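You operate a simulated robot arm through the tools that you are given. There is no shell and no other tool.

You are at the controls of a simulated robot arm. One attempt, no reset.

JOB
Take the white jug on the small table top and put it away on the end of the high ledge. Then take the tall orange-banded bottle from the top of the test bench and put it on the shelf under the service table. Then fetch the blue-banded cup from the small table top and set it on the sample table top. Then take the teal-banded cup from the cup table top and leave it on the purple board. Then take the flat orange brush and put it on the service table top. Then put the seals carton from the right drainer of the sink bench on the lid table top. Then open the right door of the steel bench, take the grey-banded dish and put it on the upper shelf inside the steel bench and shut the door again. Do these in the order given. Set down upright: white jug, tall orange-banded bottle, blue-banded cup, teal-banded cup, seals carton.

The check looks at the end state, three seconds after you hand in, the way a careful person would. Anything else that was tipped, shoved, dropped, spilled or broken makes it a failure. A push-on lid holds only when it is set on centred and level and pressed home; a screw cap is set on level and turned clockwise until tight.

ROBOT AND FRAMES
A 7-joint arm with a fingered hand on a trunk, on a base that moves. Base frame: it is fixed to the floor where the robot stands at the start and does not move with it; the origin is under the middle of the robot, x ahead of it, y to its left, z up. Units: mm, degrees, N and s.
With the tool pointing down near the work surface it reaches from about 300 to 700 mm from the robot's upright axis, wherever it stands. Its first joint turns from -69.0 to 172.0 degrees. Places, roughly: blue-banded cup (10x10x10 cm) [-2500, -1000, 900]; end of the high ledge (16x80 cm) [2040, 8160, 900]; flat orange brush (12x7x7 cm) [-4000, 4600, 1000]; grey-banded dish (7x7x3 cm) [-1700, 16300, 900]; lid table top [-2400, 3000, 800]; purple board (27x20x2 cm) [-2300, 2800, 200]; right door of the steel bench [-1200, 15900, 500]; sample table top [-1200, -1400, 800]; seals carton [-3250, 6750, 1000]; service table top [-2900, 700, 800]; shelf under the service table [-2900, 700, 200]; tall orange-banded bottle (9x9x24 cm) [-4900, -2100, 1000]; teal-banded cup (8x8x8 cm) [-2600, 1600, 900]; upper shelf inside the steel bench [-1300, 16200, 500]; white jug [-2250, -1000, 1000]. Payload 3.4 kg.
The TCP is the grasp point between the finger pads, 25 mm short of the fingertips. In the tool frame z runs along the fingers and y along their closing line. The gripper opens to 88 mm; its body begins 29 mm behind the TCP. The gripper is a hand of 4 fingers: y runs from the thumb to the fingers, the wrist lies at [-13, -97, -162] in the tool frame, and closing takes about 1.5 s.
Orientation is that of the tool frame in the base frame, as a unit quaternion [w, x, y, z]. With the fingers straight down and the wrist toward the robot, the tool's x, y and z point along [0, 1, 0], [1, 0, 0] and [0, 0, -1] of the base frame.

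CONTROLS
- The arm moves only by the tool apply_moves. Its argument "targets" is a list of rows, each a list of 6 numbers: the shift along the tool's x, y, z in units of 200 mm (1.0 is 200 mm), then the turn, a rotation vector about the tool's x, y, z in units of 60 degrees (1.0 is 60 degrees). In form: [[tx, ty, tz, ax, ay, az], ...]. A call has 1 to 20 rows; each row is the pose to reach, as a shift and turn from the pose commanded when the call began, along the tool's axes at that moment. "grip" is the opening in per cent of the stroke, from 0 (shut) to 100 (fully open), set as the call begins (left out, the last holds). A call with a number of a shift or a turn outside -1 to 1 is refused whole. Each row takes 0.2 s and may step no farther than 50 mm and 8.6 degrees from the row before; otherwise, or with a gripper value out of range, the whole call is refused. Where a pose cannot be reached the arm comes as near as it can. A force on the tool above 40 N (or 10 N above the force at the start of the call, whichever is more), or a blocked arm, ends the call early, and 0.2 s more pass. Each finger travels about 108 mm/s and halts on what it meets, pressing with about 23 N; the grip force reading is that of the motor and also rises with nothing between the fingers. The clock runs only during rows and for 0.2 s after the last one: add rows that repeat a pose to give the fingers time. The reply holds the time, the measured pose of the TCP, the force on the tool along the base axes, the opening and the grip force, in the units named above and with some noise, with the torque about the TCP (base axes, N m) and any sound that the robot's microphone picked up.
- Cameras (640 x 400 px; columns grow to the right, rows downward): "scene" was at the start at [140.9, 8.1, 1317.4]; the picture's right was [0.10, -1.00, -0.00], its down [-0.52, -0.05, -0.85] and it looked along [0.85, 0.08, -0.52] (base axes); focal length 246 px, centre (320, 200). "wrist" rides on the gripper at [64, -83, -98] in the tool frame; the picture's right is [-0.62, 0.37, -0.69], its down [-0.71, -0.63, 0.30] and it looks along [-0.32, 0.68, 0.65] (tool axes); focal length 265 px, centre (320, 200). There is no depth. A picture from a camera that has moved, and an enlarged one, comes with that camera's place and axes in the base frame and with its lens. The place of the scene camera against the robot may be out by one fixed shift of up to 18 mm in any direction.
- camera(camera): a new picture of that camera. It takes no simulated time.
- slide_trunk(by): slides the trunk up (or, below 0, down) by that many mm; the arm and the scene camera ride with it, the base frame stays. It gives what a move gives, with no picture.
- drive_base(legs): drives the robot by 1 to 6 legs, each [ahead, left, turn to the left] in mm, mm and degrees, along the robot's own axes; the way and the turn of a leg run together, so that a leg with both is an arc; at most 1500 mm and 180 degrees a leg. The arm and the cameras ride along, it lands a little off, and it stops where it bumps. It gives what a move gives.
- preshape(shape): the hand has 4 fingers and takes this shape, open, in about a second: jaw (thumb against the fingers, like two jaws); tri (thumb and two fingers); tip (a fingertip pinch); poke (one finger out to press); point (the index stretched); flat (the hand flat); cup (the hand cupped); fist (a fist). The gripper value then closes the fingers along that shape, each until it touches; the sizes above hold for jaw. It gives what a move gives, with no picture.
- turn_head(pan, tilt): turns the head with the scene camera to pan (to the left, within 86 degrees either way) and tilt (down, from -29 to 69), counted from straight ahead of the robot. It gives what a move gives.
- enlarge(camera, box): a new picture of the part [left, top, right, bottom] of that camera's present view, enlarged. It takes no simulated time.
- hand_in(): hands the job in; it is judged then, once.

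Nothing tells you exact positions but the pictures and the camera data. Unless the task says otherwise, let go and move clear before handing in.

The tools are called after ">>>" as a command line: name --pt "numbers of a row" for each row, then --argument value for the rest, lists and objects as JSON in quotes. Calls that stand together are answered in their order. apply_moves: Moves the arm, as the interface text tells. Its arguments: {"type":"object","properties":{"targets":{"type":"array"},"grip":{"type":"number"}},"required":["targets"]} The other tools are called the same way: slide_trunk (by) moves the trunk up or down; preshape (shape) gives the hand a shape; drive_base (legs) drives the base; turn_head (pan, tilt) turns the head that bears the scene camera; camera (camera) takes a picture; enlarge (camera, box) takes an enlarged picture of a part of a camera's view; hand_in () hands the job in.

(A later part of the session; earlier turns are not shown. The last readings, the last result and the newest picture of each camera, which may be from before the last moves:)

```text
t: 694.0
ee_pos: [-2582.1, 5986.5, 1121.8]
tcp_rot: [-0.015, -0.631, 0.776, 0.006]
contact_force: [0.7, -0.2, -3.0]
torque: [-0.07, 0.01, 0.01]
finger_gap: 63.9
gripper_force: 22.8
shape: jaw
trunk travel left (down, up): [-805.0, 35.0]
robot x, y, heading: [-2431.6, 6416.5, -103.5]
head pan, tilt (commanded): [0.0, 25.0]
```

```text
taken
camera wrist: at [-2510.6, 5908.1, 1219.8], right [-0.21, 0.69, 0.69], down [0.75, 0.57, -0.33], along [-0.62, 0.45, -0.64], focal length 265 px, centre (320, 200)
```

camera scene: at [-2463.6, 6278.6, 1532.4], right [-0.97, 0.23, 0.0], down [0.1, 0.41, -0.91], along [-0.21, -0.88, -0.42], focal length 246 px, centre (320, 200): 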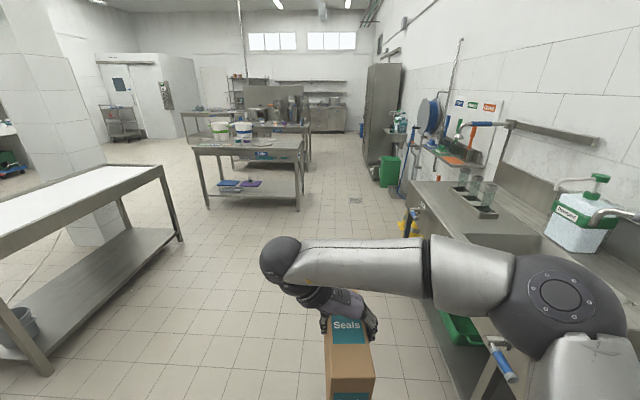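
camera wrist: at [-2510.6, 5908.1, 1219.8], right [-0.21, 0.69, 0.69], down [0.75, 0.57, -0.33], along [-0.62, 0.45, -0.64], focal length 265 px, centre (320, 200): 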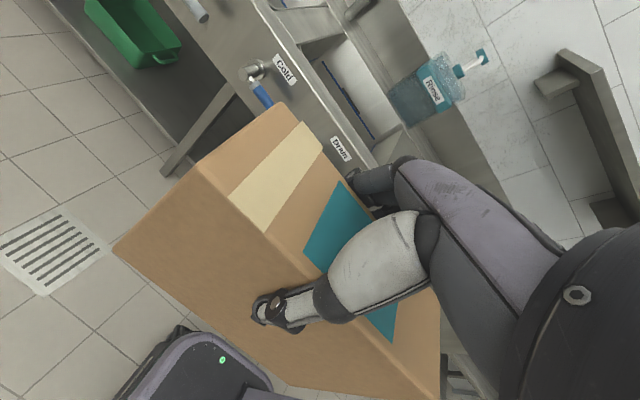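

>>> drive_base --legs '[[1475, -77, 0], [1163, -132, 0], [705, -67, 0]]'

>>> camera --camera "scene"

>>> turn_head --pan 60 --tilt 30

>>> camera --camera "scene"

```text
t: 710.3
ee_pos: [-3746.5, 2872.2, 1122.2]
tcp_rot: [-0.013, -0.609, 0.793, 0.005]
contact_force: [0.2, 0.2, -2.9]
torque: [-0.09, 0.01, 0.0]
finger_gap: 63.7
gripper_force: 22.6
shape: jaw
trunk travel left (down, up): [-805.0, 35.0]
robot x, y, heading: [-3573.5, 3293.4, -106.8]
head pan, tilt (commanded): [0.0, 25.0]
```

```text
taken
camera scene: at [-3610.8, 3156.7, 1532.4], right [-0.96, 0.29, 0.0], down [0.12, 0.41, -0.91], along [-0.26, -0.87, -0.42], focal length 246 px, centre (320, 200)
```

scene: 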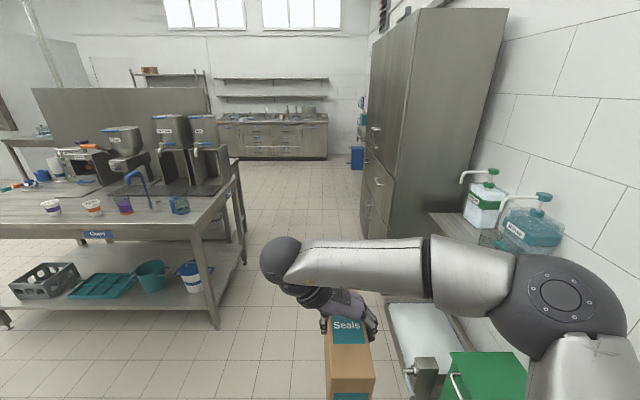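

```text
t: 711.6
ee_pos: [-3747.4, 2872.8, 1120.9]
tcp_rot: [-0.014, -0.609, 0.793, 0.006]
contact_force: [0.3, 0.0, -4.2]
torque: [-0.02, 0.01, -0.02]
finger_gap: 63.9
gripper_force: 22.5
shape: jaw
trunk travel left (down, up): [-805.0, 35.0]
robot x, y, heading: [-3567.0, 3292.3, -107.0]
head pan, tilt (commanded): [60.0, 30.0]
```

```text
taken
camera scene: at [-3522.3, 3179.2, 1524.5], right [-0.73, -0.68, 0.0], down [-0.34, 0.36, -0.87], along [0.59, -0.63, -0.5], focal length 246 px, centre (320, 200)
```

scene: 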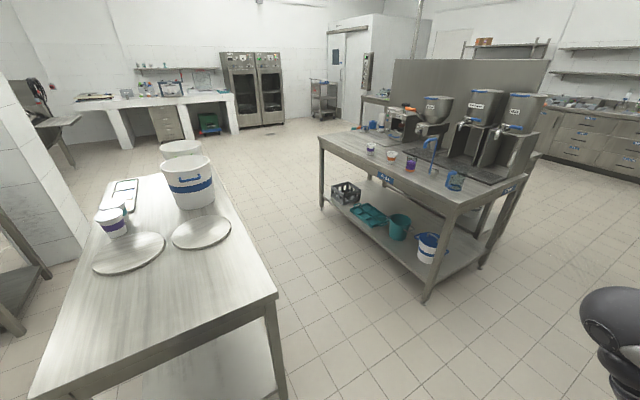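

The left end of the lid table is free (target ≈[-2828, 3126]). I turn to face it and move into position.

>>> drive_base --legs '[[0, 0, 92], [170, 77, 0]]'

>>> turn_head --pan 0 --tilt 35

>>> camera --camera "scene"

>>> camera --camera "wrist"

```text
t: 717.1
ee_pos: [-2956.2, 3178.8, 1121.5]
tcp_rot: [0.014, 0.995, -0.102, 0.006]
contact_force: [0.1, -0.2, -3.1]
torque: [-0.01, -0.04, -0.05]
finger_gap: 63.7
gripper_force: 23.3
shape: jaw
trunk travel left (down, up): [-805.0, 35.0]
robot x, y, heading: [-3386.7, 3331.5, -13.7]
head pan, tilt (commanded): [60.0, 30.0]
```

```text
t: 718.4
ee_pos: [-2956.3, 3178.6, 1121.4]
tcp_rot: [0.014, 0.995, -0.102, 0.006]
contact_force: [0.1, 0.2, -3.4]
torque: [-0.02, -0.03, -0.03]
finger_gap: 64.0
gripper_force: 23.2
shape: jaw
trunk travel left (down, up): [-805.0, 35.0]
robot x, y, heading: [-3389.4, 3328.4, -13.5]
head pan, tilt (commanded): [0.0, 35.0]
```

```text
taken
camera scene: at [-3251.1, 3296.6, 1516.7], right [-0.23, -0.97, 0.0], down [-0.56, 0.13, -0.82], along [0.8, -0.19, -0.57], focal length 246 px, centre (320, 200)
```

scene: 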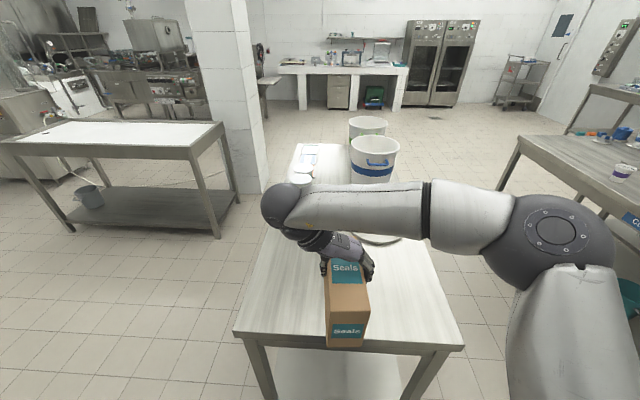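

```text
taken
camera wrist: at [-2876.3, 3250.3, 1219.8], right [-0.69, -0.22, 0.69], down [-0.57, 0.75, -0.33], along [-0.45, -0.62, -0.64], focal length 265 px, centre (320, 200)
```

wrist: 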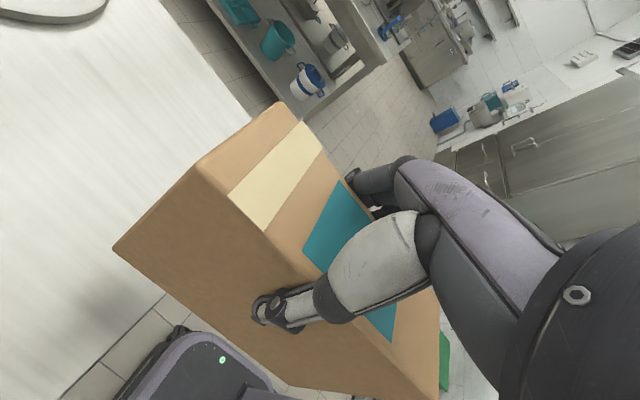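

>>> apply_moves --pt "0.18 0.03 0 0 0 0" --pt "0.36 0.06 0 0 0 0" --pt "0.54 0.08 0 0 0 0" --pt "0.72 0.1 0 0 0 0" --pt "0.72 0.1 0.2 0 0 0" --pt "0.72 0.1 0.4 0 0 0" --pt "0.72 0.1 0.4 0 0 0"

>>> camera --camera "scene"

>>> camera --camera "wrist"

```text
t: 720.0
ee_pos: [-2818.1, 3128.1, 1044.7]
tcp_rot: [0.014, 0.995, -0.101, 0.006]
contact_force: [0.0, 0.3, -2.6]
torque: [0.0, -0.04, 0.0]
finger_gap: 63.8
gripper_force: 22.7
shape: jaw
trunk travel left (down, up): [-805.0, 35.0]
robot x, y, heading: [-3387.7, 3328.8, -13.4]
head pan, tilt (commanded): [0.0, 35.0]
```

```text
taken
camera scene: at [-3251.6, 3296.6, 1516.7], right [-0.23, -0.97, 0.0], down [-0.56, 0.13, -0.82], along [0.8, -0.19, -0.57], focal length 246 px, centre (320, 200)
```

scene: 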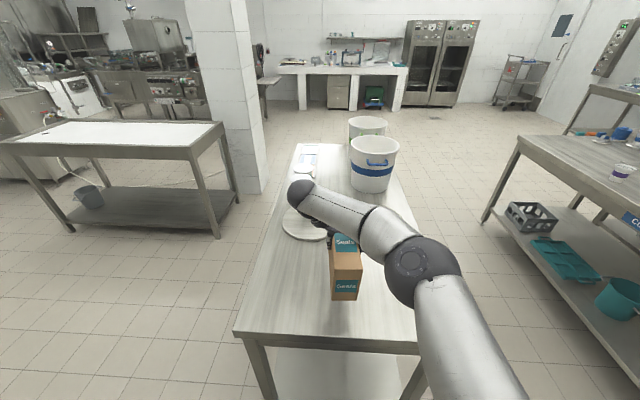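

```text
taken
camera wrist: at [-2738.8, 3200.3, 1141.8], right [-0.69, -0.22, 0.69], down [-0.57, 0.75, -0.33], along [-0.45, -0.62, -0.64], focal length 265 px, centre (320, 200)
```

wrist: 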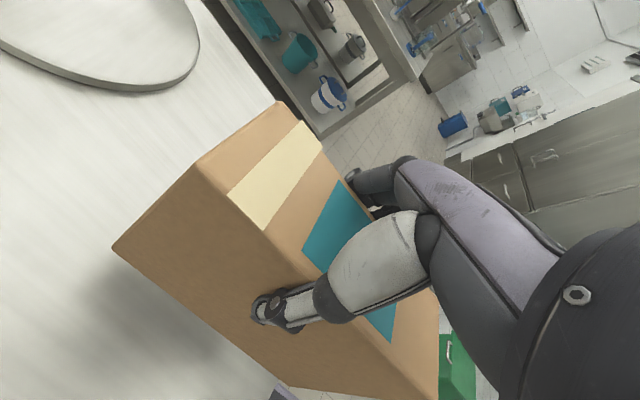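

Clear of the lids. Lowering the carton onto the table.

>>> apply_moves --pt "0 0 0.1 0 0 0" --pt "0 0 0.2 0 0 0" --pt "0 0 0.22 0 0 0" --pt "0 0 0.22 0 0 0"

>>> apply_moves --pt "0 0 0.02 0 0 0" --pt "0 0 0.04 0 0 0" --pt "0 0 0.04 0 0 0"

```text
t: 721.0
ee_pos: [-2816.5, 3126.2, 999.7]
tcp_rot: [0.014, 0.995, -0.102, 0.007]
contact_force: [-0.1, -0.1, -2.6]
torque: [-0.02, -0.05, 0.0]
finger_gap: 63.8
gripper_force: 22.8
shape: jaw
trunk travel left (down, up): [-805.0, 35.0]
robot x, y, heading: [-3385.6, 3330.0, -13.3]
head pan, tilt (commanded): [0.0, 35.0]
```

```text
t: 721.8
ee_pos: [-2817.5, 3125.2, 992.2]
tcp_rot: [0.014, 0.995, -0.102, 0.007]
contact_force: [0.7, 0.6, -2.5]
torque: [0.02, -0.04, -0.02]
finger_gap: 63.7
gripper_force: 23.4
shape: jaw
trunk travel left (down, up): [-805.0, 35.0]
robot x, y, heading: [-3387.4, 3327.4, -13.3]
head pan, tilt (commanded): [0.0, 35.0]
```

>>> apply_moves --pt "0 0 0.015 0 0 0" --pt "0 0 0.03 0 0 0" --pt "0 0 0.03 0 0 0"

>>> apply_moves --pt "0 0 0.015 0 0 0" --pt "0 0 0.02 0 0 0" --pt "0 0 0.02 0 0 0"

```text
t: 722.6
ee_pos: [-2817.1, 3126.3, 986.5]
tcp_rot: [0.015, 0.995, -0.102, 0.007]
contact_force: [0.4, 0.2, -3.0]
torque: [-0.02, -0.06, -0.01]
finger_gap: 63.9
gripper_force: 23.5
shape: jaw
trunk travel left (down, up): [-805.0, 35.0]
robot x, y, heading: [-3387.9, 3327.8, -13.4]
head pan, tilt (commanded): [0.0, 35.0]
```

```text
t: 723.4
ee_pos: [-2817.6, 3125.3, 982.7]
tcp_rot: [0.015, 0.995, -0.101, 0.007]
contact_force: [0.3, -1.0, -2.6]
torque: [-0.02, -0.02, 0.02]
finger_gap: 64.0
gripper_force: 23.7
shape: jaw
trunk travel left (down, up): [-805.0, 35.0]
robot x, y, heading: [-3391.9, 3329.7, -13.4]
head pan, tilt (commanded): [0.0, 35.0]
```

>>> apply_moves --pt "0 0 0.015 0 0 0" --pt "0 0 0.03 0 0 0" --pt "0 0 0.03 0 0 0"

>>> apply_moves --pt "0 0 0.015 0 0 0" --pt "0 0 0.03 0 0 0" --pt "0 0 0.03 0 0 0"

>>> camera --camera "wrist"

```text
t: 724.2
ee_pos: [-2817.7, 3125.0, 976.3]
tcp_rot: [0.013, 0.995, -0.102, 0.006]
contact_force: [0.3, 0.1, -3.6]
torque: [0.0, -0.03, -0.01]
finger_gap: 63.8
gripper_force: 23.2
shape: jaw
trunk travel left (down, up): [-805.0, 35.0]
robot x, y, heading: [-3389.0, 3327.1, -13.3]
head pan, tilt (commanded): [0.0, 35.0]
```

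```text
t: 725.0
ee_pos: [-2817.4, 3126.1, 971.5]
tcp_rot: [0.014, 0.995, -0.102, 0.006]
contact_force: [0.6, -0.8, -2.8]
torque: [-0.03, -0.07, 0.02]
finger_gap: 64.1
gripper_force: 22.7
shape: jaw
trunk travel left (down, up): [-805.0, 35.0]
robot x, y, heading: [-3384.7, 3329.8, -13.4]
head pan, tilt (commanded): [0.0, 35.0]
```

```text
taken
camera wrist: at [-2737.9, 3196.8, 1068.8], right [-0.69, -0.22, 0.69], down [-0.57, 0.75, -0.33], along [-0.45, -0.62, -0.64], focal length 265 px, centre (320, 200)
```

wrist: 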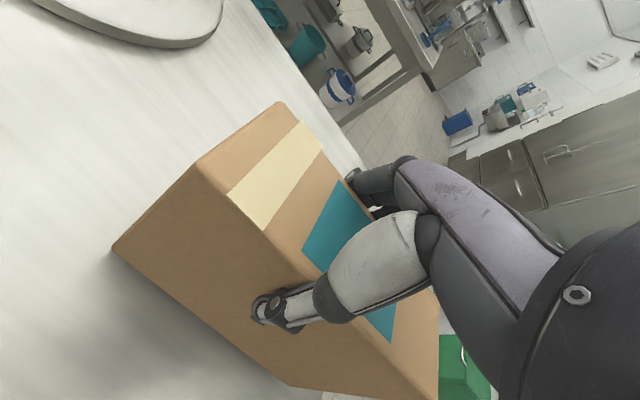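

>>> apply_moves --pt "0 0 0.02 0 0 0" --pt "0 0 0.04 0 0 0" --pt "0 0 0.04 0 0 0"

>>> apply_moves --pt "0 0 0.015 0 0 0" --pt "0 0 0.03 0 0 0" --pt "0 0 0.03 0 0 0"

>>> apply_moves --pt "0 0 0.015 0 0 0" --pt "0 0 0.03 0 0 0" --pt "0 0 0.03 0 0 0"

```text
t: 725.8
ee_pos: [-2818.0, 3126.4, 962.2]
tcp_rot: [0.014, 0.995, -0.102, 0.006]
contact_force: [0.3, 0.0, -2.9]
torque: [-0.01, -0.02, -0.01]
finger_gap: 64.0
gripper_force: 22.5
shape: jaw
trunk travel left (down, up): [-805.0, 35.0]
robot x, y, heading: [-3386.0, 3330.7, -13.3]
head pan, tilt (commanded): [0.0, 35.0]
```

```text
t: 726.6
ee_pos: [-2817.8, 3125.7, 960.3]
tcp_rot: [0.015, 0.995, -0.103, 0.007]
contact_force: [4.0, 0.2, 9.7]
torque: [-0.32, 0.16, 0.05]
finger_gap: 63.5
gripper_force: 22.4
shape: jaw
trunk travel left (down, up): [-805.0, 35.0]
robot x, y, heading: [-3385.8, 3329.3, -13.3]
head pan, tilt (commanded): [0.0, 35.0]
```

```text
t: 727.4
ee_pos: [-2818.8, 3127.2, 956.2]
tcp_rot: [0.016, 0.995, -0.101, 0.011]
contact_force: [10.7, 3.1, 38.0]
torque: [-0.69, 0.32, 0.09]
finger_gap: 61.6
gripper_force: 23.1
shape: jaw
trunk travel left (down, up): [-805.0, 35.0]
robot x, y, heading: [-3388.3, 3332.1, -13.4]
head pan, tilt (commanded): [0.0, 35.0]
```

Touched down. I ease up to relieve the pressure, then open.

>>> apply_moves --pt "0 0 -0.02 0 0 0" --pt "0 0 -0.03 0 0 0" --pt "0 0 -0.03 0 0 0"

>>> camera --camera "wrist"

>>> enlarge --camera "scene" --box '[240, 180, 480, 330]'

```text
t: 728.2
ee_pos: [-2818.7, 3126.8, 957.2]
tcp_rot: [0.015, 0.995, -0.101, 0.007]
contact_force: [6.3, 3.5, 19.6]
torque: [-0.27, 0.1, 0.11]
finger_gap: 61.7
gripper_force: 22.7
shape: jaw
trunk travel left (down, up): [-805.0, 35.0]
robot x, y, heading: [-3387.5, 3329.9, -13.2]
head pan, tilt (commanded): [0.0, 35.0]
```

```text
taken
camera wrist: at [-2739.2, 3198.5, 1056.1], right [-0.69, -0.21, 0.69], down [-0.57, 0.75, -0.33], along [-0.45, -0.62, -0.64], focal length 265 px, centre (320, 200)
```

wrist: 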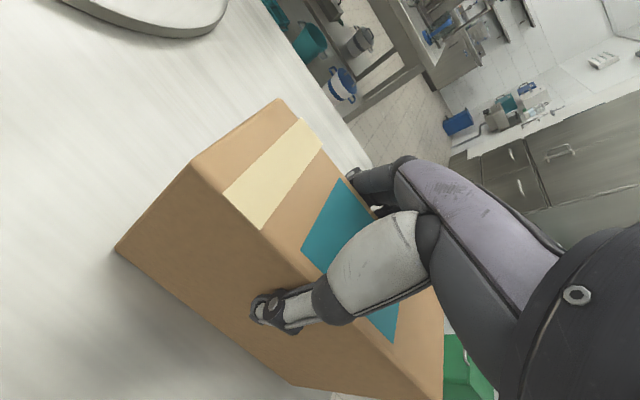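

```text
2.67 times, centred on (360, 255) of scene
camera zoom: at [-3253.6, 3298.9, 1516.9], right [-0.23, -0.97, 0.0], down [-0.56, 0.13, -0.82], along [0.8, -0.19, -0.57], focal length 656 px, centre (213, 53)
```

zoom: 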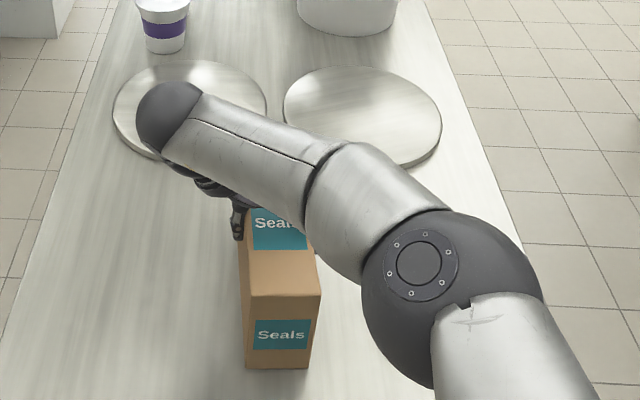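

>>> apply_moves --pt "0 0 -0.015 0 0 0" --pt "0 0 -0.02 0 0 0" --pt "0 0 -0.02 0 0 0"

>>> apply_moves --pt "0 0 0 0 0 0" --pt "0 0 0 0 0 0" --pt "0 0 0 0 0 0" --pt "0 0 0 0 0 0" --pt "0 0 0 0 0 0" --grip 100

>>> apply_moves --pt "0 0 -0.1 0 0 0" --pt "0 0 -0.3 0 0 0" --pt "0 0 -0.5 0 0 0" --pt "0 0 -0.7 0 0 0" --pt "0 0 -0.8 0 0 0" --pt "0 0 -0.8 0 0 0"

>>> camera --camera "wrist"

>>> camera --camera "scene"

```text
t: 729.0
ee_pos: [-2819.5, 3125.1, 959.2]
tcp_rot: [0.014, 0.995, -0.102, 0.005]
contact_force: [0.9, 0.1, 0.1]
torque: [-0.12, -0.02, 0.07]
finger_gap: 62.2
gripper_force: 23.2
shape: jaw
trunk travel left (down, up): [-805.0, 35.0]
robot x, y, heading: [-3389.5, 3328.4, -13.3]
head pan, tilt (commanded): [0.0, 35.0]
```

```text
t: 730.2
ee_pos: [-2817.7, 3125.8, 960.0]
tcp_rot: [0.014, 0.995, -0.102, 0.006]
contact_force: [0.0, -0.6, -1.0]
torque: [-0.05, 0.01, 0.02]
finger_gap: 87.8
gripper_force: 0.0
shape: jaw
trunk travel left (down, up): [-805.0, 35.0]
robot x, y, heading: [-3386.7, 3331.1, -13.4]
head pan, tilt (commanded): [0.0, 35.0]
```

```text
t: 731.6
ee_pos: [-2820.3, 3130.5, 1125.3]
tcp_rot: [0.014, 0.995, -0.102, 0.006]
contact_force: [-0.3, 0.0, -0.3]
torque: [0.0, -0.01, 0.02]
finger_gap: 88.0
gripper_force: 0.1
shape: jaw
trunk travel left (down, up): [-805.0, 35.0]
robot x, y, heading: [-3388.7, 3330.8, -13.3]
head pan, tilt (commanded): [0.0, 35.0]
```

```text
taken
camera wrist: at [-2740.2, 3201.3, 1222.7], right [-0.69, -0.22, 0.69], down [-0.57, 0.75, -0.33], along [-0.45, -0.62, -0.64], focal length 265 px, centre (320, 200)
```

wrist: 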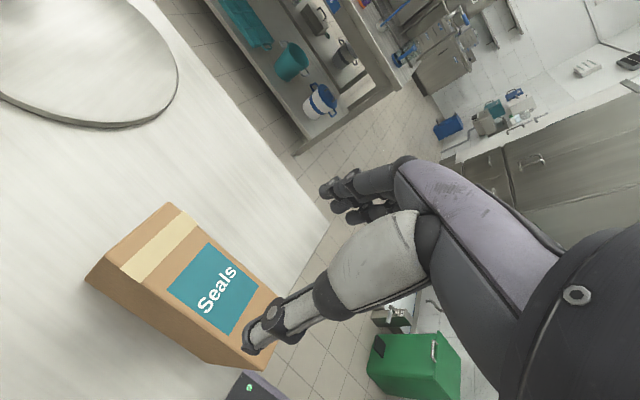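

```text
taken
camera scene: at [-3251.4, 3296.5, 1516.7], right [-0.23, -0.97, 0.0], down [-0.56, 0.13, -0.82], along [0.8, -0.19, -0.57], focal length 246 px, centre (320, 200)
```

scene: 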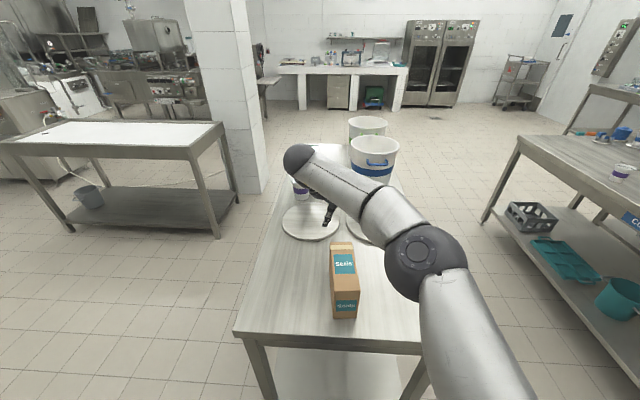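

The carton stands upright on the lid table. Now the steel bench job far to the north. First I pull the hand back and rotate it to its normal orientation.

>>> apply_moves --pt "-0.2 0 -0.1 0 0 0" --pt "-0.4 0 -0.2 0 0 0" --pt "-0.6 0 -0.3 0 0 0"

>>> apply_moves --pt "0 0 0 0 0 -0.13" --pt "0 0 0 0 0 -0.26" --pt "0 0 0 0 0 -0.39" --pt "0 0 0 0 0 -0.52" --pt "0 0 0 0 0 -0.65" --pt "0 0 0 0 0 -0.75"

>>> apply_moves --pt "0 0 0 0 0 -0.13" --pt "0 0 0 0 0 -0.26" --pt "0 0 0 0 0 -0.39" --pt "0 0 0 0 0 -0.52" --pt "0 0 0 0 0 -0.65" --pt "0 0 0 0 0 -0.75" --pt "0 0 0 0 0 -0.75"

>>> drive_base --legs '[[-150, 150, 0], [0, 0, 88]]'

>>> turn_head --pan 0 --tilt 15

>>> camera --camera "scene"

```text
t: 732.4
ee_pos: [-2940.8, 3159.2, 1181.8]
tcp_rot: [0.014, 0.995, -0.102, 0.007]
contact_force: [0.4, 0.5, 0.2]
torque: [0.0, -0.02, 0.02]
finger_gap: 87.5
gripper_force: 0.1
shape: jaw
trunk travel left (down, up): [-805.0, 35.0]
robot x, y, heading: [-3388.8, 3328.3, -13.4]
head pan, tilt (commanded): [0.0, 35.0]
```

```text
t: 733.8
ee_pos: [-2938.2, 3156.5, 1178.9]
tcp_rot: [0.016, 0.957, 0.288, 0.001]
contact_force: [0.3, -0.3, -0.9]
torque: [-0.04, -0.01, -0.03]
finger_gap: 87.9
gripper_force: 0.0
shape: jaw
trunk travel left (down, up): [-805.0, 35.0]
robot x, y, heading: [-3386.0, 3330.7, -13.4]
head pan, tilt (commanded): [0.0, 35.0]
```

```text
t: 735.4
ee_pos: [-2937.6, 3155.3, 1179.6]
tcp_rot: [0.014, 0.775, 0.632, -0.005]
contact_force: [0.6, 0.9, 0.6]
torque: [-0.02, 0.01, -0.04]
finger_gap: 88.1
gripper_force: 0.0
shape: jaw
trunk travel left (down, up): [-805.0, 35.0]
robot x, y, heading: [-3385.8, 3329.2, -13.4]
head pan, tilt (commanded): [0.0, 35.0]
```

```text
t: 740.7
ee_pos: [-3296.2, 3945.6, 1178.5]
tcp_rot: [0.014, 0.137, 0.99, 0.006]
contact_force: [0.1, -0.1, 0.2]
torque: [-0.01, 0.01, 0.02]
finger_gap: 87.9
gripper_force: 0.0
shape: jaw
trunk travel left (down, up): [-805.0, 35.0]
robot x, y, heading: [-3502.4, 3507.3, 72.3]
head pan, tilt (commanded): [0.0, 35.0]
```

```text
t: 741.5
ee_pos: [-3295.9, 3947.3, 1179.0]
tcp_rot: [0.014, 0.137, 0.991, 0.007]
contact_force: [0.5, 0.7, -0.6]
torque: [0.03, -0.06, 0.01]
finger_gap: 87.9
gripper_force: 0.1
shape: jaw
trunk travel left (down, up): [-805.0, 35.0]
robot x, y, heading: [-3501.8, 3508.2, 72.9]
head pan, tilt (commanded): [0.0, 15.0]
```

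```text
taken
camera scene: at [-3456.3, 3646.7, 1548.6], right [0.95, -0.3, 0.0], down [-0.08, -0.25, -0.97], along [0.29, 0.92, -0.26], focal length 246 px, centre (320, 200)
```

scene: 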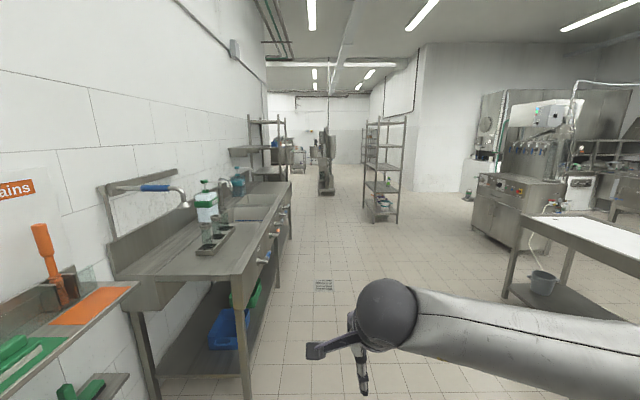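

>>> drive_base --legs '[[1287, -125, 0], [1390, -91, 0], [1375, -43, 0]]'

>>> camera --camera "scene"

>>> turn_head --pan 30 --tilt 15

>>> camera --camera "scene"

```text
t: 761.0
ee_pos: [-1874.6, 7747.5, 1179.6]
tcp_rot: [0.014, 0.123, 0.992, 0.006]
contact_force: [-0.5, -0.1, 0.1]
torque: [0.0, -0.03, -0.01]
finger_gap: 88.0
gripper_force: 0.0
shape: jaw
trunk travel left (down, up): [-805.0, 35.0]
robot x, y, heading: [-2070.2, 7305.8, 73.9]
head pan, tilt (commanded): [0.0, 15.0]
```

```text
taken
camera scene: at [-2026.2, 7442.5, 1548.7], right [0.96, -0.27, 0.0], down [-0.07, -0.25, -0.97], along [0.26, 0.93, -0.26], focal length 246 px, centre (320, 200)
```

scene: 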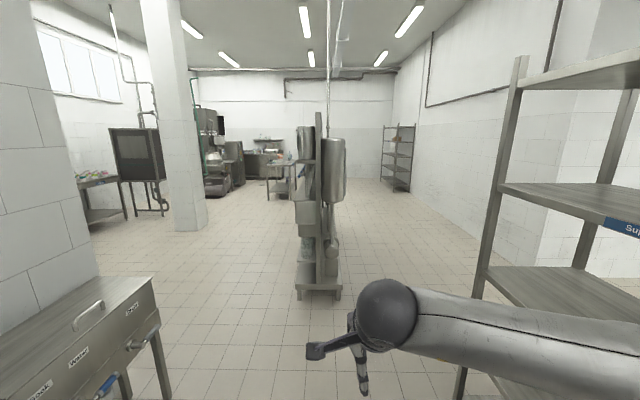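

```text
t: 762.0
ee_pos: [-1873.0, 7745.5, 1179.9]
tcp_rot: [0.013, 0.123, 0.992, 0.006]
contact_force: [-0.7, 0.2, 0.1]
torque: [0.0, -0.01, 0.0]
finger_gap: 87.9
gripper_force: 0.2
shape: jaw
trunk travel left (down, up): [-805.0, 35.0]
robot x, y, heading: [-2065.0, 7305.4, 74.4]
head pan, tilt (commanded): [30.0, 15.0]
```

```text
taken
camera scene: at [-2074.5, 7443.1, 1548.7], right [0.97, 0.24, 0.0], down [0.06, -0.25, -0.97], along [-0.24, 0.94, -0.26], focal length 246 px, centre (320, 200)
```

scene: 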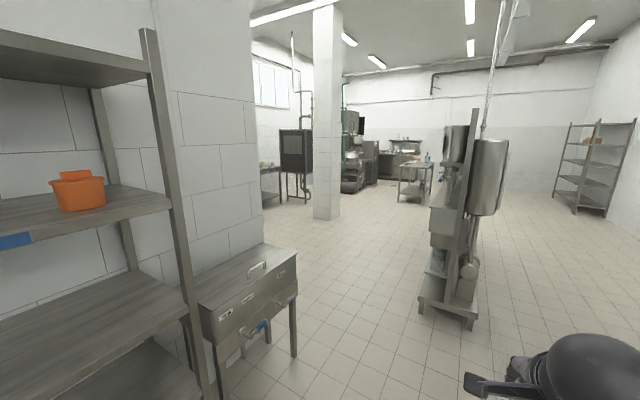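

>>> drive_base --legs '[[1396, 374, 0], [1223, 269, 0], [1300, 176, 0]]'

>>> turn_head --pan 0 --tilt 15

>>> camera --camera "scene"

```text
t: 772.6
ee_pos: [-1824.4, 9826.6, 1098.2]
tcp_rot: [0.033, 0.022, 0.998, -0.044]
contact_force: [-1.0, 0.4, 0.2]
torque: [-0.03, -0.03, 0.0]
finger_gap: 87.9
gripper_force: 0.1
shape: jaw
trunk travel left (down, up): [-805.0, 35.0]
robot x, y, heading: [-1950.8, 9449.6, 66.0]
head pan, tilt (commanded): [30.0, 15.0]
stopped in leg 2: the robot was blocked; the commanded pose is now the measured one
```

```text
t: 773.6
ee_pos: [-1825.2, 9827.5, 1098.4]
tcp_rot: [0.03, 0.024, 0.998, -0.042]
contact_force: [0.5, -0.3, 0.2]
torque: [-0.01, 0.01, -0.03]
finger_gap: 87.9
gripper_force: 0.1
shape: jaw
trunk travel left (down, up): [-805.0, 35.0]
robot x, y, heading: [-1950.7, 9453.9, 65.4]
head pan, tilt (commanded): [0.0, 15.0]
```

```text
taken
camera scene: at [-2000.8, 9391.8, 1572.8], right [0.91, -0.41, 0.02], down [-0.03, -0.11, -0.99], along [0.41, 0.9, -0.12], focal length 246 px, centre (320, 200)
```

scene: 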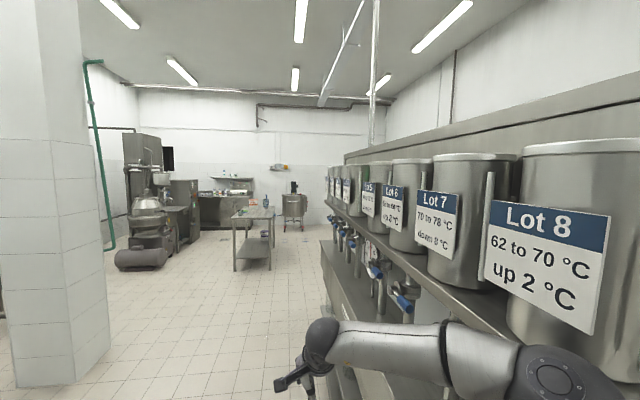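

The robot bumped into the tank rack (skid) and is pitched slightly back. I back off immediately.

>>> drive_base --legs '[[-150, 0, 0]]'

>>> camera --camera "scene"

>>> camera --camera "wrist"

```text
t: 774.3
ee_pos: [-1750.5, 9989.0, 949.4]
tcp_rot: [-0.02, -0.003, 0.988, -0.156]
contact_force: [-0.5, 3.7, -4.5]
torque: [-0.28, -0.11, -0.01]
finger_gap: 88.0
gripper_force: 0.1
shape: jaw
trunk travel left (down, up): [-805.0, 35.0]
robot x, y, heading: [-1947.8, 9458.6, 65.5]
head pan, tilt (commanded): [0.0, 15.0]
stopped in leg 1: the robot was blocked; the commanded pose is now the measured one
```

```text
taken
camera scene: at [-1878.8, 9620.0, 1544.5], right [0.91, -0.41, 0.0], down [-0.11, -0.26, -0.96], along [0.4, 0.87, -0.28], focal length 246 px, centre (320, 200)
```

scene: 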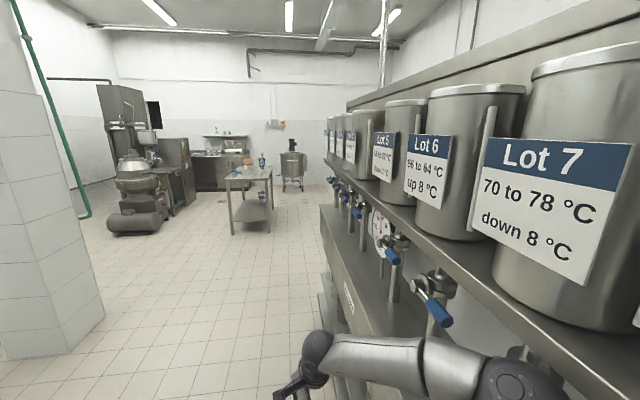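

```text
taken
camera wrist: at [-1808.9, 9939.8, 1072.1], right [0.64, 0.56, 0.52], down [0.71, -0.69, -0.12], along [0.29, 0.45, -0.84], focal length 265 px, centre (320, 200)
```

wrist: 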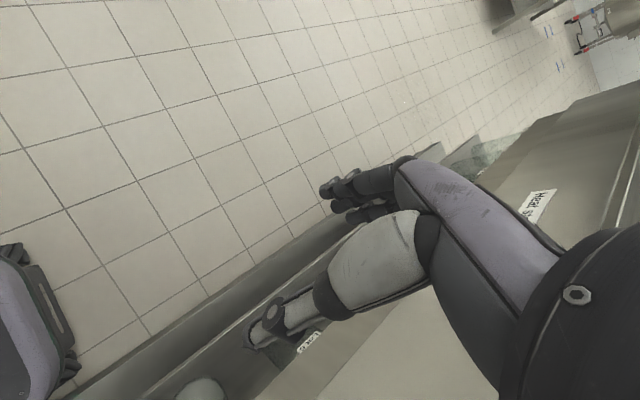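

>>> turn_head --pan -35 --tilt 45

>>> camera --camera "scene"

>>> turn_head --pan 20 --tilt 60

>>> camera --camera "scene"

```text
t: 775.3
ee_pos: [-1756.6, 9968.7, 961.4]
tcp_rot: [-0.017, -0.003, 0.989, -0.15]
contact_force: [0.4, 1.0, -0.8]
torque: [0.0, 0.02, 0.03]
finger_gap: 88.0
gripper_force: 0.1
shape: jaw
trunk travel left (down, up): [-805.0, 35.0]
robot x, y, heading: [-1954.4, 9454.5, 65.3]
head pan, tilt (commanded): [-35.0, 45.0]
```

```text
taken
camera scene: at [-1862.0, 9543.1, 1501.6], right [0.51, -0.86, 0.0], down [-0.61, -0.36, -0.71], along [0.61, 0.36, -0.71], focal length 246 px, centre (320, 200)
```

scene: 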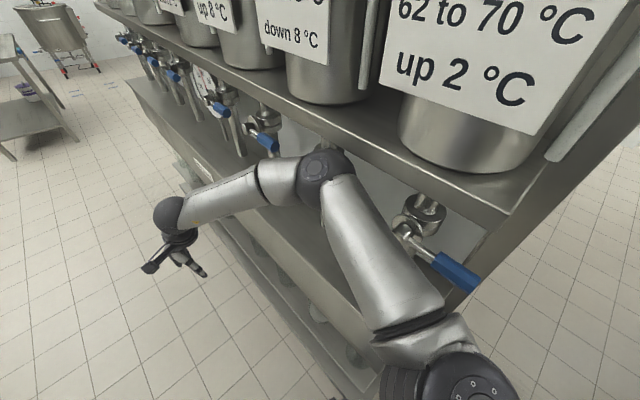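

```text
t: 776.6
ee_pos: [-1755.7, 9968.6, 963.2]
tcp_rot: [-0.017, -0.003, 0.989, -0.149]
contact_force: [0.4, -0.5, -0.4]
torque: [0.0, 0.0, 0.0]
finger_gap: 88.0
gripper_force: 0.1
shape: jaw
trunk travel left (down, up): [-805.0, 35.0]
robot x, y, heading: [-1956.5, 9454.3, 65.6]
head pan, tilt (commanded): [20.0, 60.0]
```

```text
taken
camera scene: at [-1927.0, 9568.6, 1482.1], right [1.0, -0.08, 0.0], down [-0.07, -0.86, -0.5], along [0.04, 0.5, -0.87], focal length 246 px, centre (320, 200)
```

scene: 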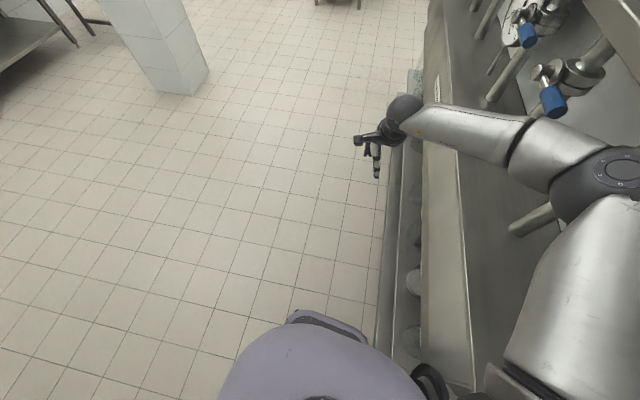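

The arm's elbow slid under the tank rack's ledge on my right. The robot is level again; I'll move straight left, away from the rack.

>>> drive_base --legs '[[0, 120, 0]]'

>>> camera --camera "scene"

```text
t: 777.8
ee_pos: [-1864.2, 10015.9, 963.9]
tcp_rot: [-0.017, -0.002, 0.989, -0.148]
contact_force: [-0.2, -0.8, 0.0]
torque: [0.02, -0.01, -0.04]
finger_gap: 88.0
gripper_force: 0.1
shape: jaw
trunk travel left (down, up): [-805.0, 35.0]
robot x, y, heading: [-2057.8, 9498.9, 65.3]
head pan, tilt (commanded): [20.0, 60.0]
```

```text
taken
camera scene: at [-2032.9, 9614.9, 1482.4], right [1.0, -0.08, 0.0], down [-0.07, -0.86, -0.5], along [0.04, 0.5, -0.87], focal length 246 px, centre (320, 200)
```

scene: 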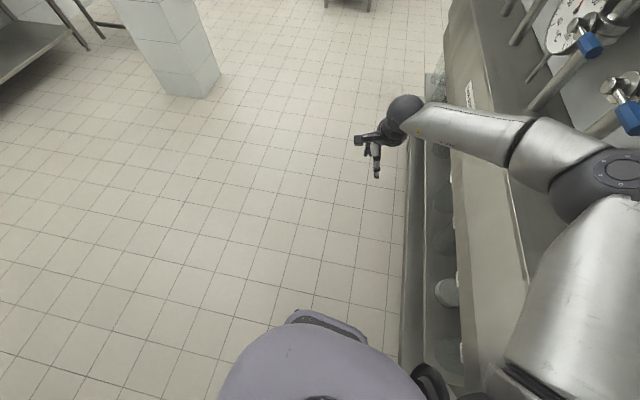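

>>> drive_base --legs '[[0, 320, 0]]'

>>> turn_head --pan -30 --tilt 25

>>> camera --camera "scene"

>>> camera --camera "wrist"

```text
t: 780.0
ee_pos: [-2159.4, 10150.5, 964.6]
tcp_rot: [-0.018, -0.002, 0.989, -0.148]
contact_force: [-0.3, 0.1, 0.4]
torque: [-0.01, 0.02, -0.02]
finger_gap: 87.9
gripper_force: 0.1
shape: jaw
trunk travel left (down, up): [-805.0, 35.0]
robot x, y, heading: [-2355.5, 9636.6, 65.7]
head pan, tilt (commanded): [20.0, 60.0]
```

```text
t: 781.1
ee_pos: [-2158.8, 10151.0, 964.2]
tcp_rot: [-0.018, -0.002, 0.989, -0.148]
contact_force: [-0.5, -0.2, 0.4]
torque: [-0.01, 0.03, 0.03]
finger_gap: 88.2
gripper_force: 0.1
shape: jaw
trunk travel left (down, up): [-805.0, 35.0]
robot x, y, heading: [-2354.2, 9637.8, 65.5]
head pan, tilt (commanded): [-30.0, 25.0]
```

```text
taken
camera scene: at [-2258.0, 9736.7, 1532.4], right [0.58, -0.81, 0.0], down [-0.34, -0.25, -0.91], along [0.74, 0.53, -0.42], focal length 246 px, centre (320, 200)
```

scene: 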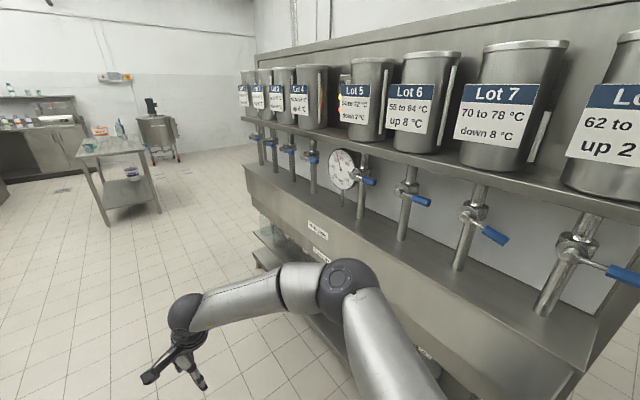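

```text
taken
camera wrist: at [-2218.2, 10100.2, 1085.9], right [0.64, 0.55, 0.53], down [0.71, -0.69, -0.13], along [0.29, 0.46, -0.84], focal length 265 px, centre (320, 200)
```

wrist: 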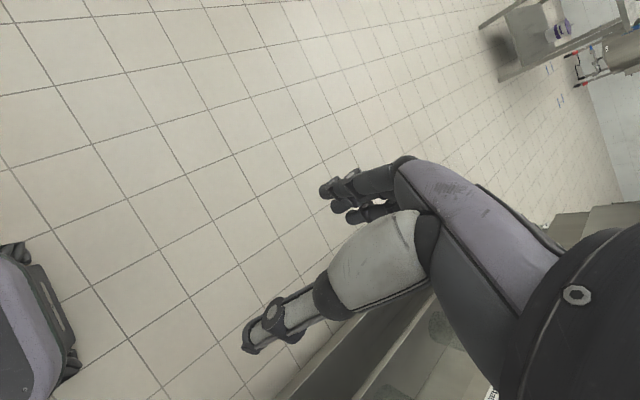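

Clear of the rack, which looks undisturbed. I straighten the hand and raise it back to carrying height.

>>> apply_moves --pt "0.037 -0.111 -0.13 -0.047 -0.006 0" --pt "0.073 -0.223 -0.26 -0.095 -0.011 0" --pt "0.11 -0.334 -0.39 -0.142 -0.017 0" --pt "0.147 -0.445 -0.52 -0.189 -0.023 0" --pt "0.183 -0.557 -0.65 -0.236 -0.028 0" --pt "0.22 -0.668 -0.78 -0.284 -0.034 0" --pt "0.22 -0.668 -0.78 -0.284 -0.034 0"

>>> drive_base --legs '[[0, 0, 10], [600, 100, 0]]'

>>> turn_head --pan 0 --tilt 20

>>> camera --camera "scene"

```text
t: 782.7
ee_pos: [-2193.6, 10070.7, 1155.3]
tcp_rot: [0.0, -0.003, 1.0, 0.001]
contact_force: [0.4, -1.1, -0.8]
torque: [-0.02, -0.01, 0.02]
finger_gap: 88.0
gripper_force: 0.0
shape: jaw
trunk travel left (down, up): [-805.0, 35.0]
robot x, y, heading: [-2355.2, 9638.8, 65.4]
head pan, tilt (commanded): [-30.0, 25.0]
```

```text
t: 786.8
ee_pos: [-2225.8, 10688.1, 1155.0]
tcp_rot: [0.001, -0.091, 0.996, -0.001]
contact_force: [0.1, 1.1, 0.4]
torque: [-0.02, 0.0, -0.02]
finger_gap: 88.0
gripper_force: 0.1
shape: jaw
trunk travel left (down, up): [-805.0, 35.0]
robot x, y, heading: [-2310.5, 10235.1, 75.9]
head pan, tilt (commanded): [-30.0, 25.0]
```

```text
t: 787.8
ee_pos: [-2225.9, 10686.5, 1155.5]
tcp_rot: [0.0, -0.092, 0.996, 0.0]
contact_force: [1.2, 0.1, -0.8]
torque: [0.04, -0.02, -0.01]
finger_gap: 88.1
gripper_force: 0.1
shape: jaw
trunk travel left (down, up): [-805.0, 35.0]
robot x, y, heading: [-2305.8, 10233.4, 76.0]
head pan, tilt (commanded): [0.0, 20.0]
```

```text
taken
camera scene: at [-2270.4, 10372.8, 1540.6], right [0.97, -0.25, 0.0], down [-0.09, -0.33, -0.94], along [0.23, 0.91, -0.34], focal length 246 px, centre (320, 200)
```

scene: 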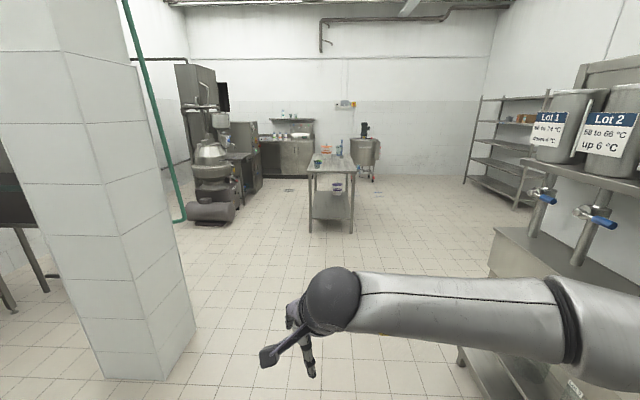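

The steel bench is at the far wall; a table stands in front of it. I drive up the left side of that table.

>>> drive_base --legs '[[1376, 131, 0], [1250, 370, 0]]'

>>> camera --camera "scene"

```text
t: 800.6
ee_pos: [-1976.3, 13292.8, 1154.5]
tcp_rot: [0.0, -0.069, 0.998, 0.0]
contact_force: [-0.8, 0.9, -0.9]
torque: [-0.01, 0.01, 0.0]
finger_gap: 88.0
gripper_force: 0.0
shape: jaw
trunk travel left (down, up): [-805.0, 35.0]
robot x, y, heading: [-2076.0, 12843.9, 73.5]
head pan, tilt (commanded): [0.0, 20.0]
```

```text
taken
camera scene: at [-2033.2, 12981.0, 1540.6], right [0.96, -0.29, 0.0], down [-0.1, -0.33, -0.94], along [0.27, 0.9, -0.34], focal length 246 px, centre (320, 200)
```

scene: 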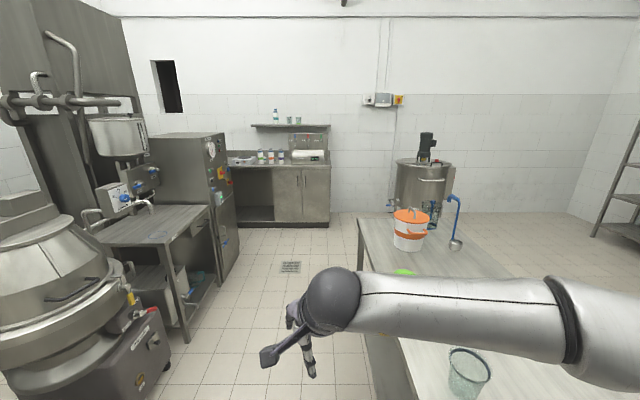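

I see the steel bench: an open bay on the left and a two-door cabinet on the right, with things on top. I steer between the machine on the left and the table on the right.

>>> drive_base --legs '[[481, 334, 0], [886, 0, 0]]'

>>> camera --camera "scene"

```text
t: 808.3
ee_pos: [-1886.6, 14715.4, 1154.6]
tcp_rot: [0.0, -0.064, 0.998, 0.001]
contact_force: [-0.1, 0.2, 0.1]
torque: [-0.02, 0.03, 0.02]
finger_gap: 87.8
gripper_force: 0.0
shape: jaw
trunk travel left (down, up): [-805.0, 35.0]
robot x, y, heading: [-1993.6, 14269.4, 72.3]
head pan, tilt (commanded): [0.0, 20.0]
```

```text
taken
camera scene: at [-1948.2, 14404.1, 1540.6], right [0.95, -0.3, 0.0], down [-0.1, -0.33, -0.94], along [0.28, 0.9, -0.34], focal length 246 px, centre (320, 200)
```

scene: 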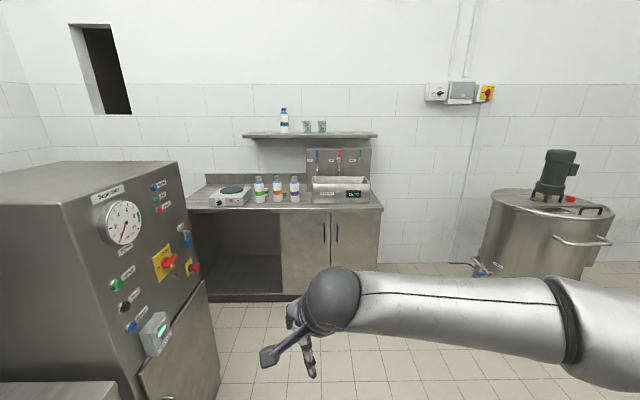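

>>> enlarge --camera "scene" --box '[180, 100, 400, 310]'

>>> enlarge --camera "scene" --box '[190, 160, 310, 220]'

```text
1.90 times, centred on (290, 205) of scene
camera zoom: at [-1948.2, 14404.1, 1540.6], right [0.95, -0.3, 0.0], down [-0.1, -0.33, -0.94], along [0.28, 0.9, -0.34], focal length 469 px, centre (377, 190)
```

zoom: 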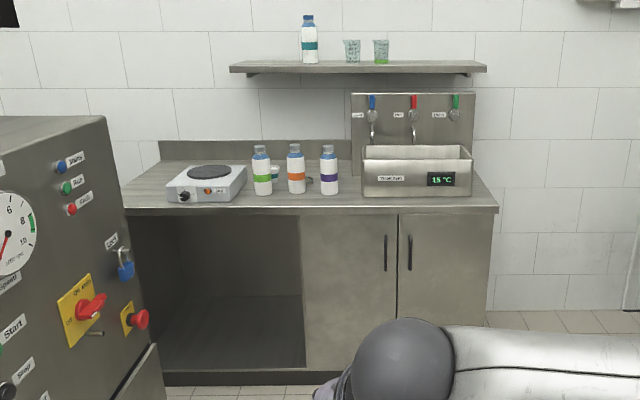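

```text
5.33 times, centred on (250, 190) of scene
camera zoom: at [-1948.2, 14404.1, 1540.6], right [0.95, -0.3, 0.0], down [-0.1, -0.33, -0.94], along [0.28, 0.9, -0.34], focal length 1312 px, centre (693, 253)
```

zoom: 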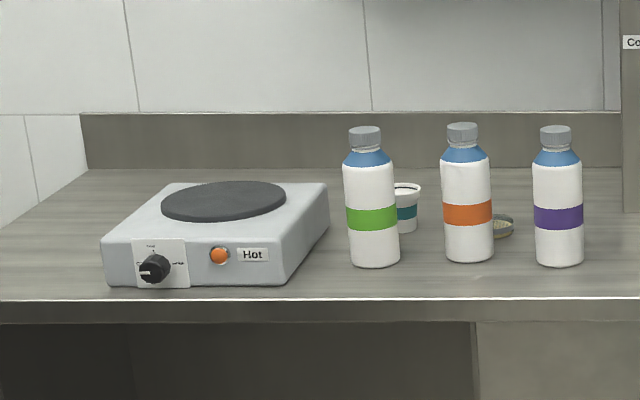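

The bench has two doors with vertical bar handles side by side; the right door is hinged at its right. A small dish sits behind the bottles. First I turn the hand horizontal (camera up) here in free space for pulling the door handle.

>>> apply_moves --pt "0 0.04 0 -0.0722 0.0722 0.0722" --pt "0 0.08 0 -0.1443 0.1443 0.1443" --pt "0 0.12 0 -0.2165 0.2165 0.2165" --pt "0 0.16 0 -0.2887 0.2887 0.2887" --pt "0 0.2 0 -0.3608 0.3608 0.3608" --pt "0 0.24 0 -0.433 0.433 0.433" --pt "0 0.28 0 -0.5052 0.5052 0.5052" --pt "0 0.3 0 -0.5774 0.5774 0.5774" --grip 100

>>> apply_moves --pt "0.01 0.02 0.02 -0.0722 0.0722 0.0722" --pt "0.02 0.04 0.04 -0.1443 0.1443 0.1443" --pt "0.03 0.06 0.06 -0.2165 0.2165 0.2165" --pt "0.04 0.08 0.08 -0.2887 0.2887 0.2887" --pt "0.05 0.1 0.1 -0.3608 0.3608 0.3608" --pt "0.06 0.12 0.12 -0.433 0.433 0.433" --pt "0.07 0.14 0.14 -0.5052 0.5052 0.5052" --pt "0.08 0.16 0.16 -0.5774 0.5774 0.5774" --pt "0.08 0.16 0.16 -0.5774 0.5774 0.5774"

>>> drive_base --legs '[[900, -129, 0]]'

>>> turn_head --pan 0 --tilt 40

>>> camera --camera "scene"

>>> camera --camera "wrist"

```text
t: 810.1
ee_pos: [-1893.2, 14775.4, 1155.0]
tcp_rot: [-0.307, 0.234, 0.882, 0.27]
contact_force: [0.9, 1.3, 1.0]
torque: [0.01, -0.02, -0.01]
finger_gap: 88.0
gripper_force: 0.1
shape: jaw
trunk travel left (down, up): [-805.0, 35.0]
robot x, y, heading: [-1993.6, 14266.9, 72.2]
head pan, tilt (commanded): [0.0, 20.0]
```

```text
t: 812.1
ee_pos: [-1900.0, 14824.0, 1155.7]
tcp_rot: [0.531, -0.468, -0.53, -0.468]
contact_force: [0.7, 0.1, 0.3]
torque: [0.01, 0.02, 0.02]
finger_gap: 88.0
gripper_force: 0.0
shape: jaw
trunk travel left (down, up): [-805.0, 35.0]
robot x, y, heading: [-1990.4, 14266.7, 72.6]
head pan, tilt (commanded): [0.0, 20.0]
```

```text
t: 816.9
ee_pos: [-1510.9, 15653.2, 1154.4]
tcp_rot: [-0.533, 0.464, 0.533, 0.465]
contact_force: [-0.2, -0.5, 0.3]
torque: [0.0, -0.01, 0.02]
finger_gap: 88.3
gripper_force: 0.0
shape: jaw
trunk travel left (down, up): [-805.0, 35.0]
robot x, y, heading: [-1596.9, 15094.3, 72.8]
head pan, tilt (commanded): [0.0, 20.0]
```

```text
t: 817.7
ee_pos: [-1511.0, 15653.5, 1153.6]
tcp_rot: [0.533, -0.464, -0.533, -0.465]
contact_force: [0.2, -1.0, -0.3]
torque: [-0.03, 0.01, -0.01]
finger_gap: 87.8
gripper_force: 0.1
shape: jaw
trunk travel left (down, up): [-805.0, 35.0]
robot x, y, heading: [-1596.3, 15099.0, 72.9]
head pan, tilt (commanded): [0.0, 40.0]
```

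```text
taken
camera scene: at [-1557.3, 15225.2, 1509.2], right [0.96, -0.29, 0.0], down [-0.19, -0.61, -0.77], along [0.22, 0.73, -0.64], focal length 246 px, centre (320, 200)
```

scene: 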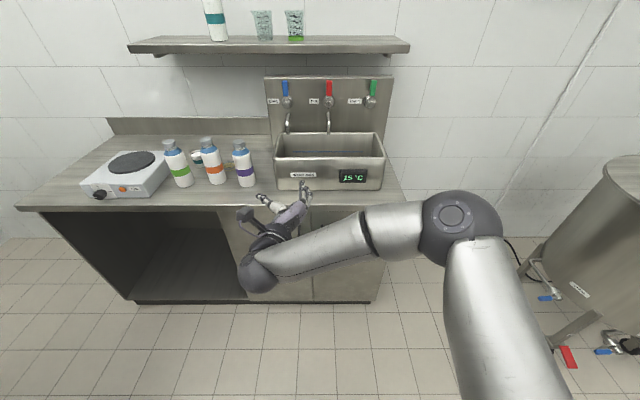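

```text
taken
camera wrist: at [-1579.3, 15544.1, 1220.4], right [0.46, -0.64, -0.62], down [-0.67, 0.22, -0.71], along [0.59, 0.74, -0.32], focal length 265 px, centre (320, 200)
```

wrist: 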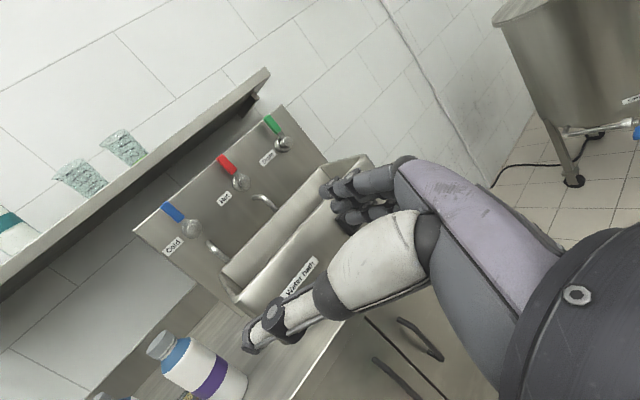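

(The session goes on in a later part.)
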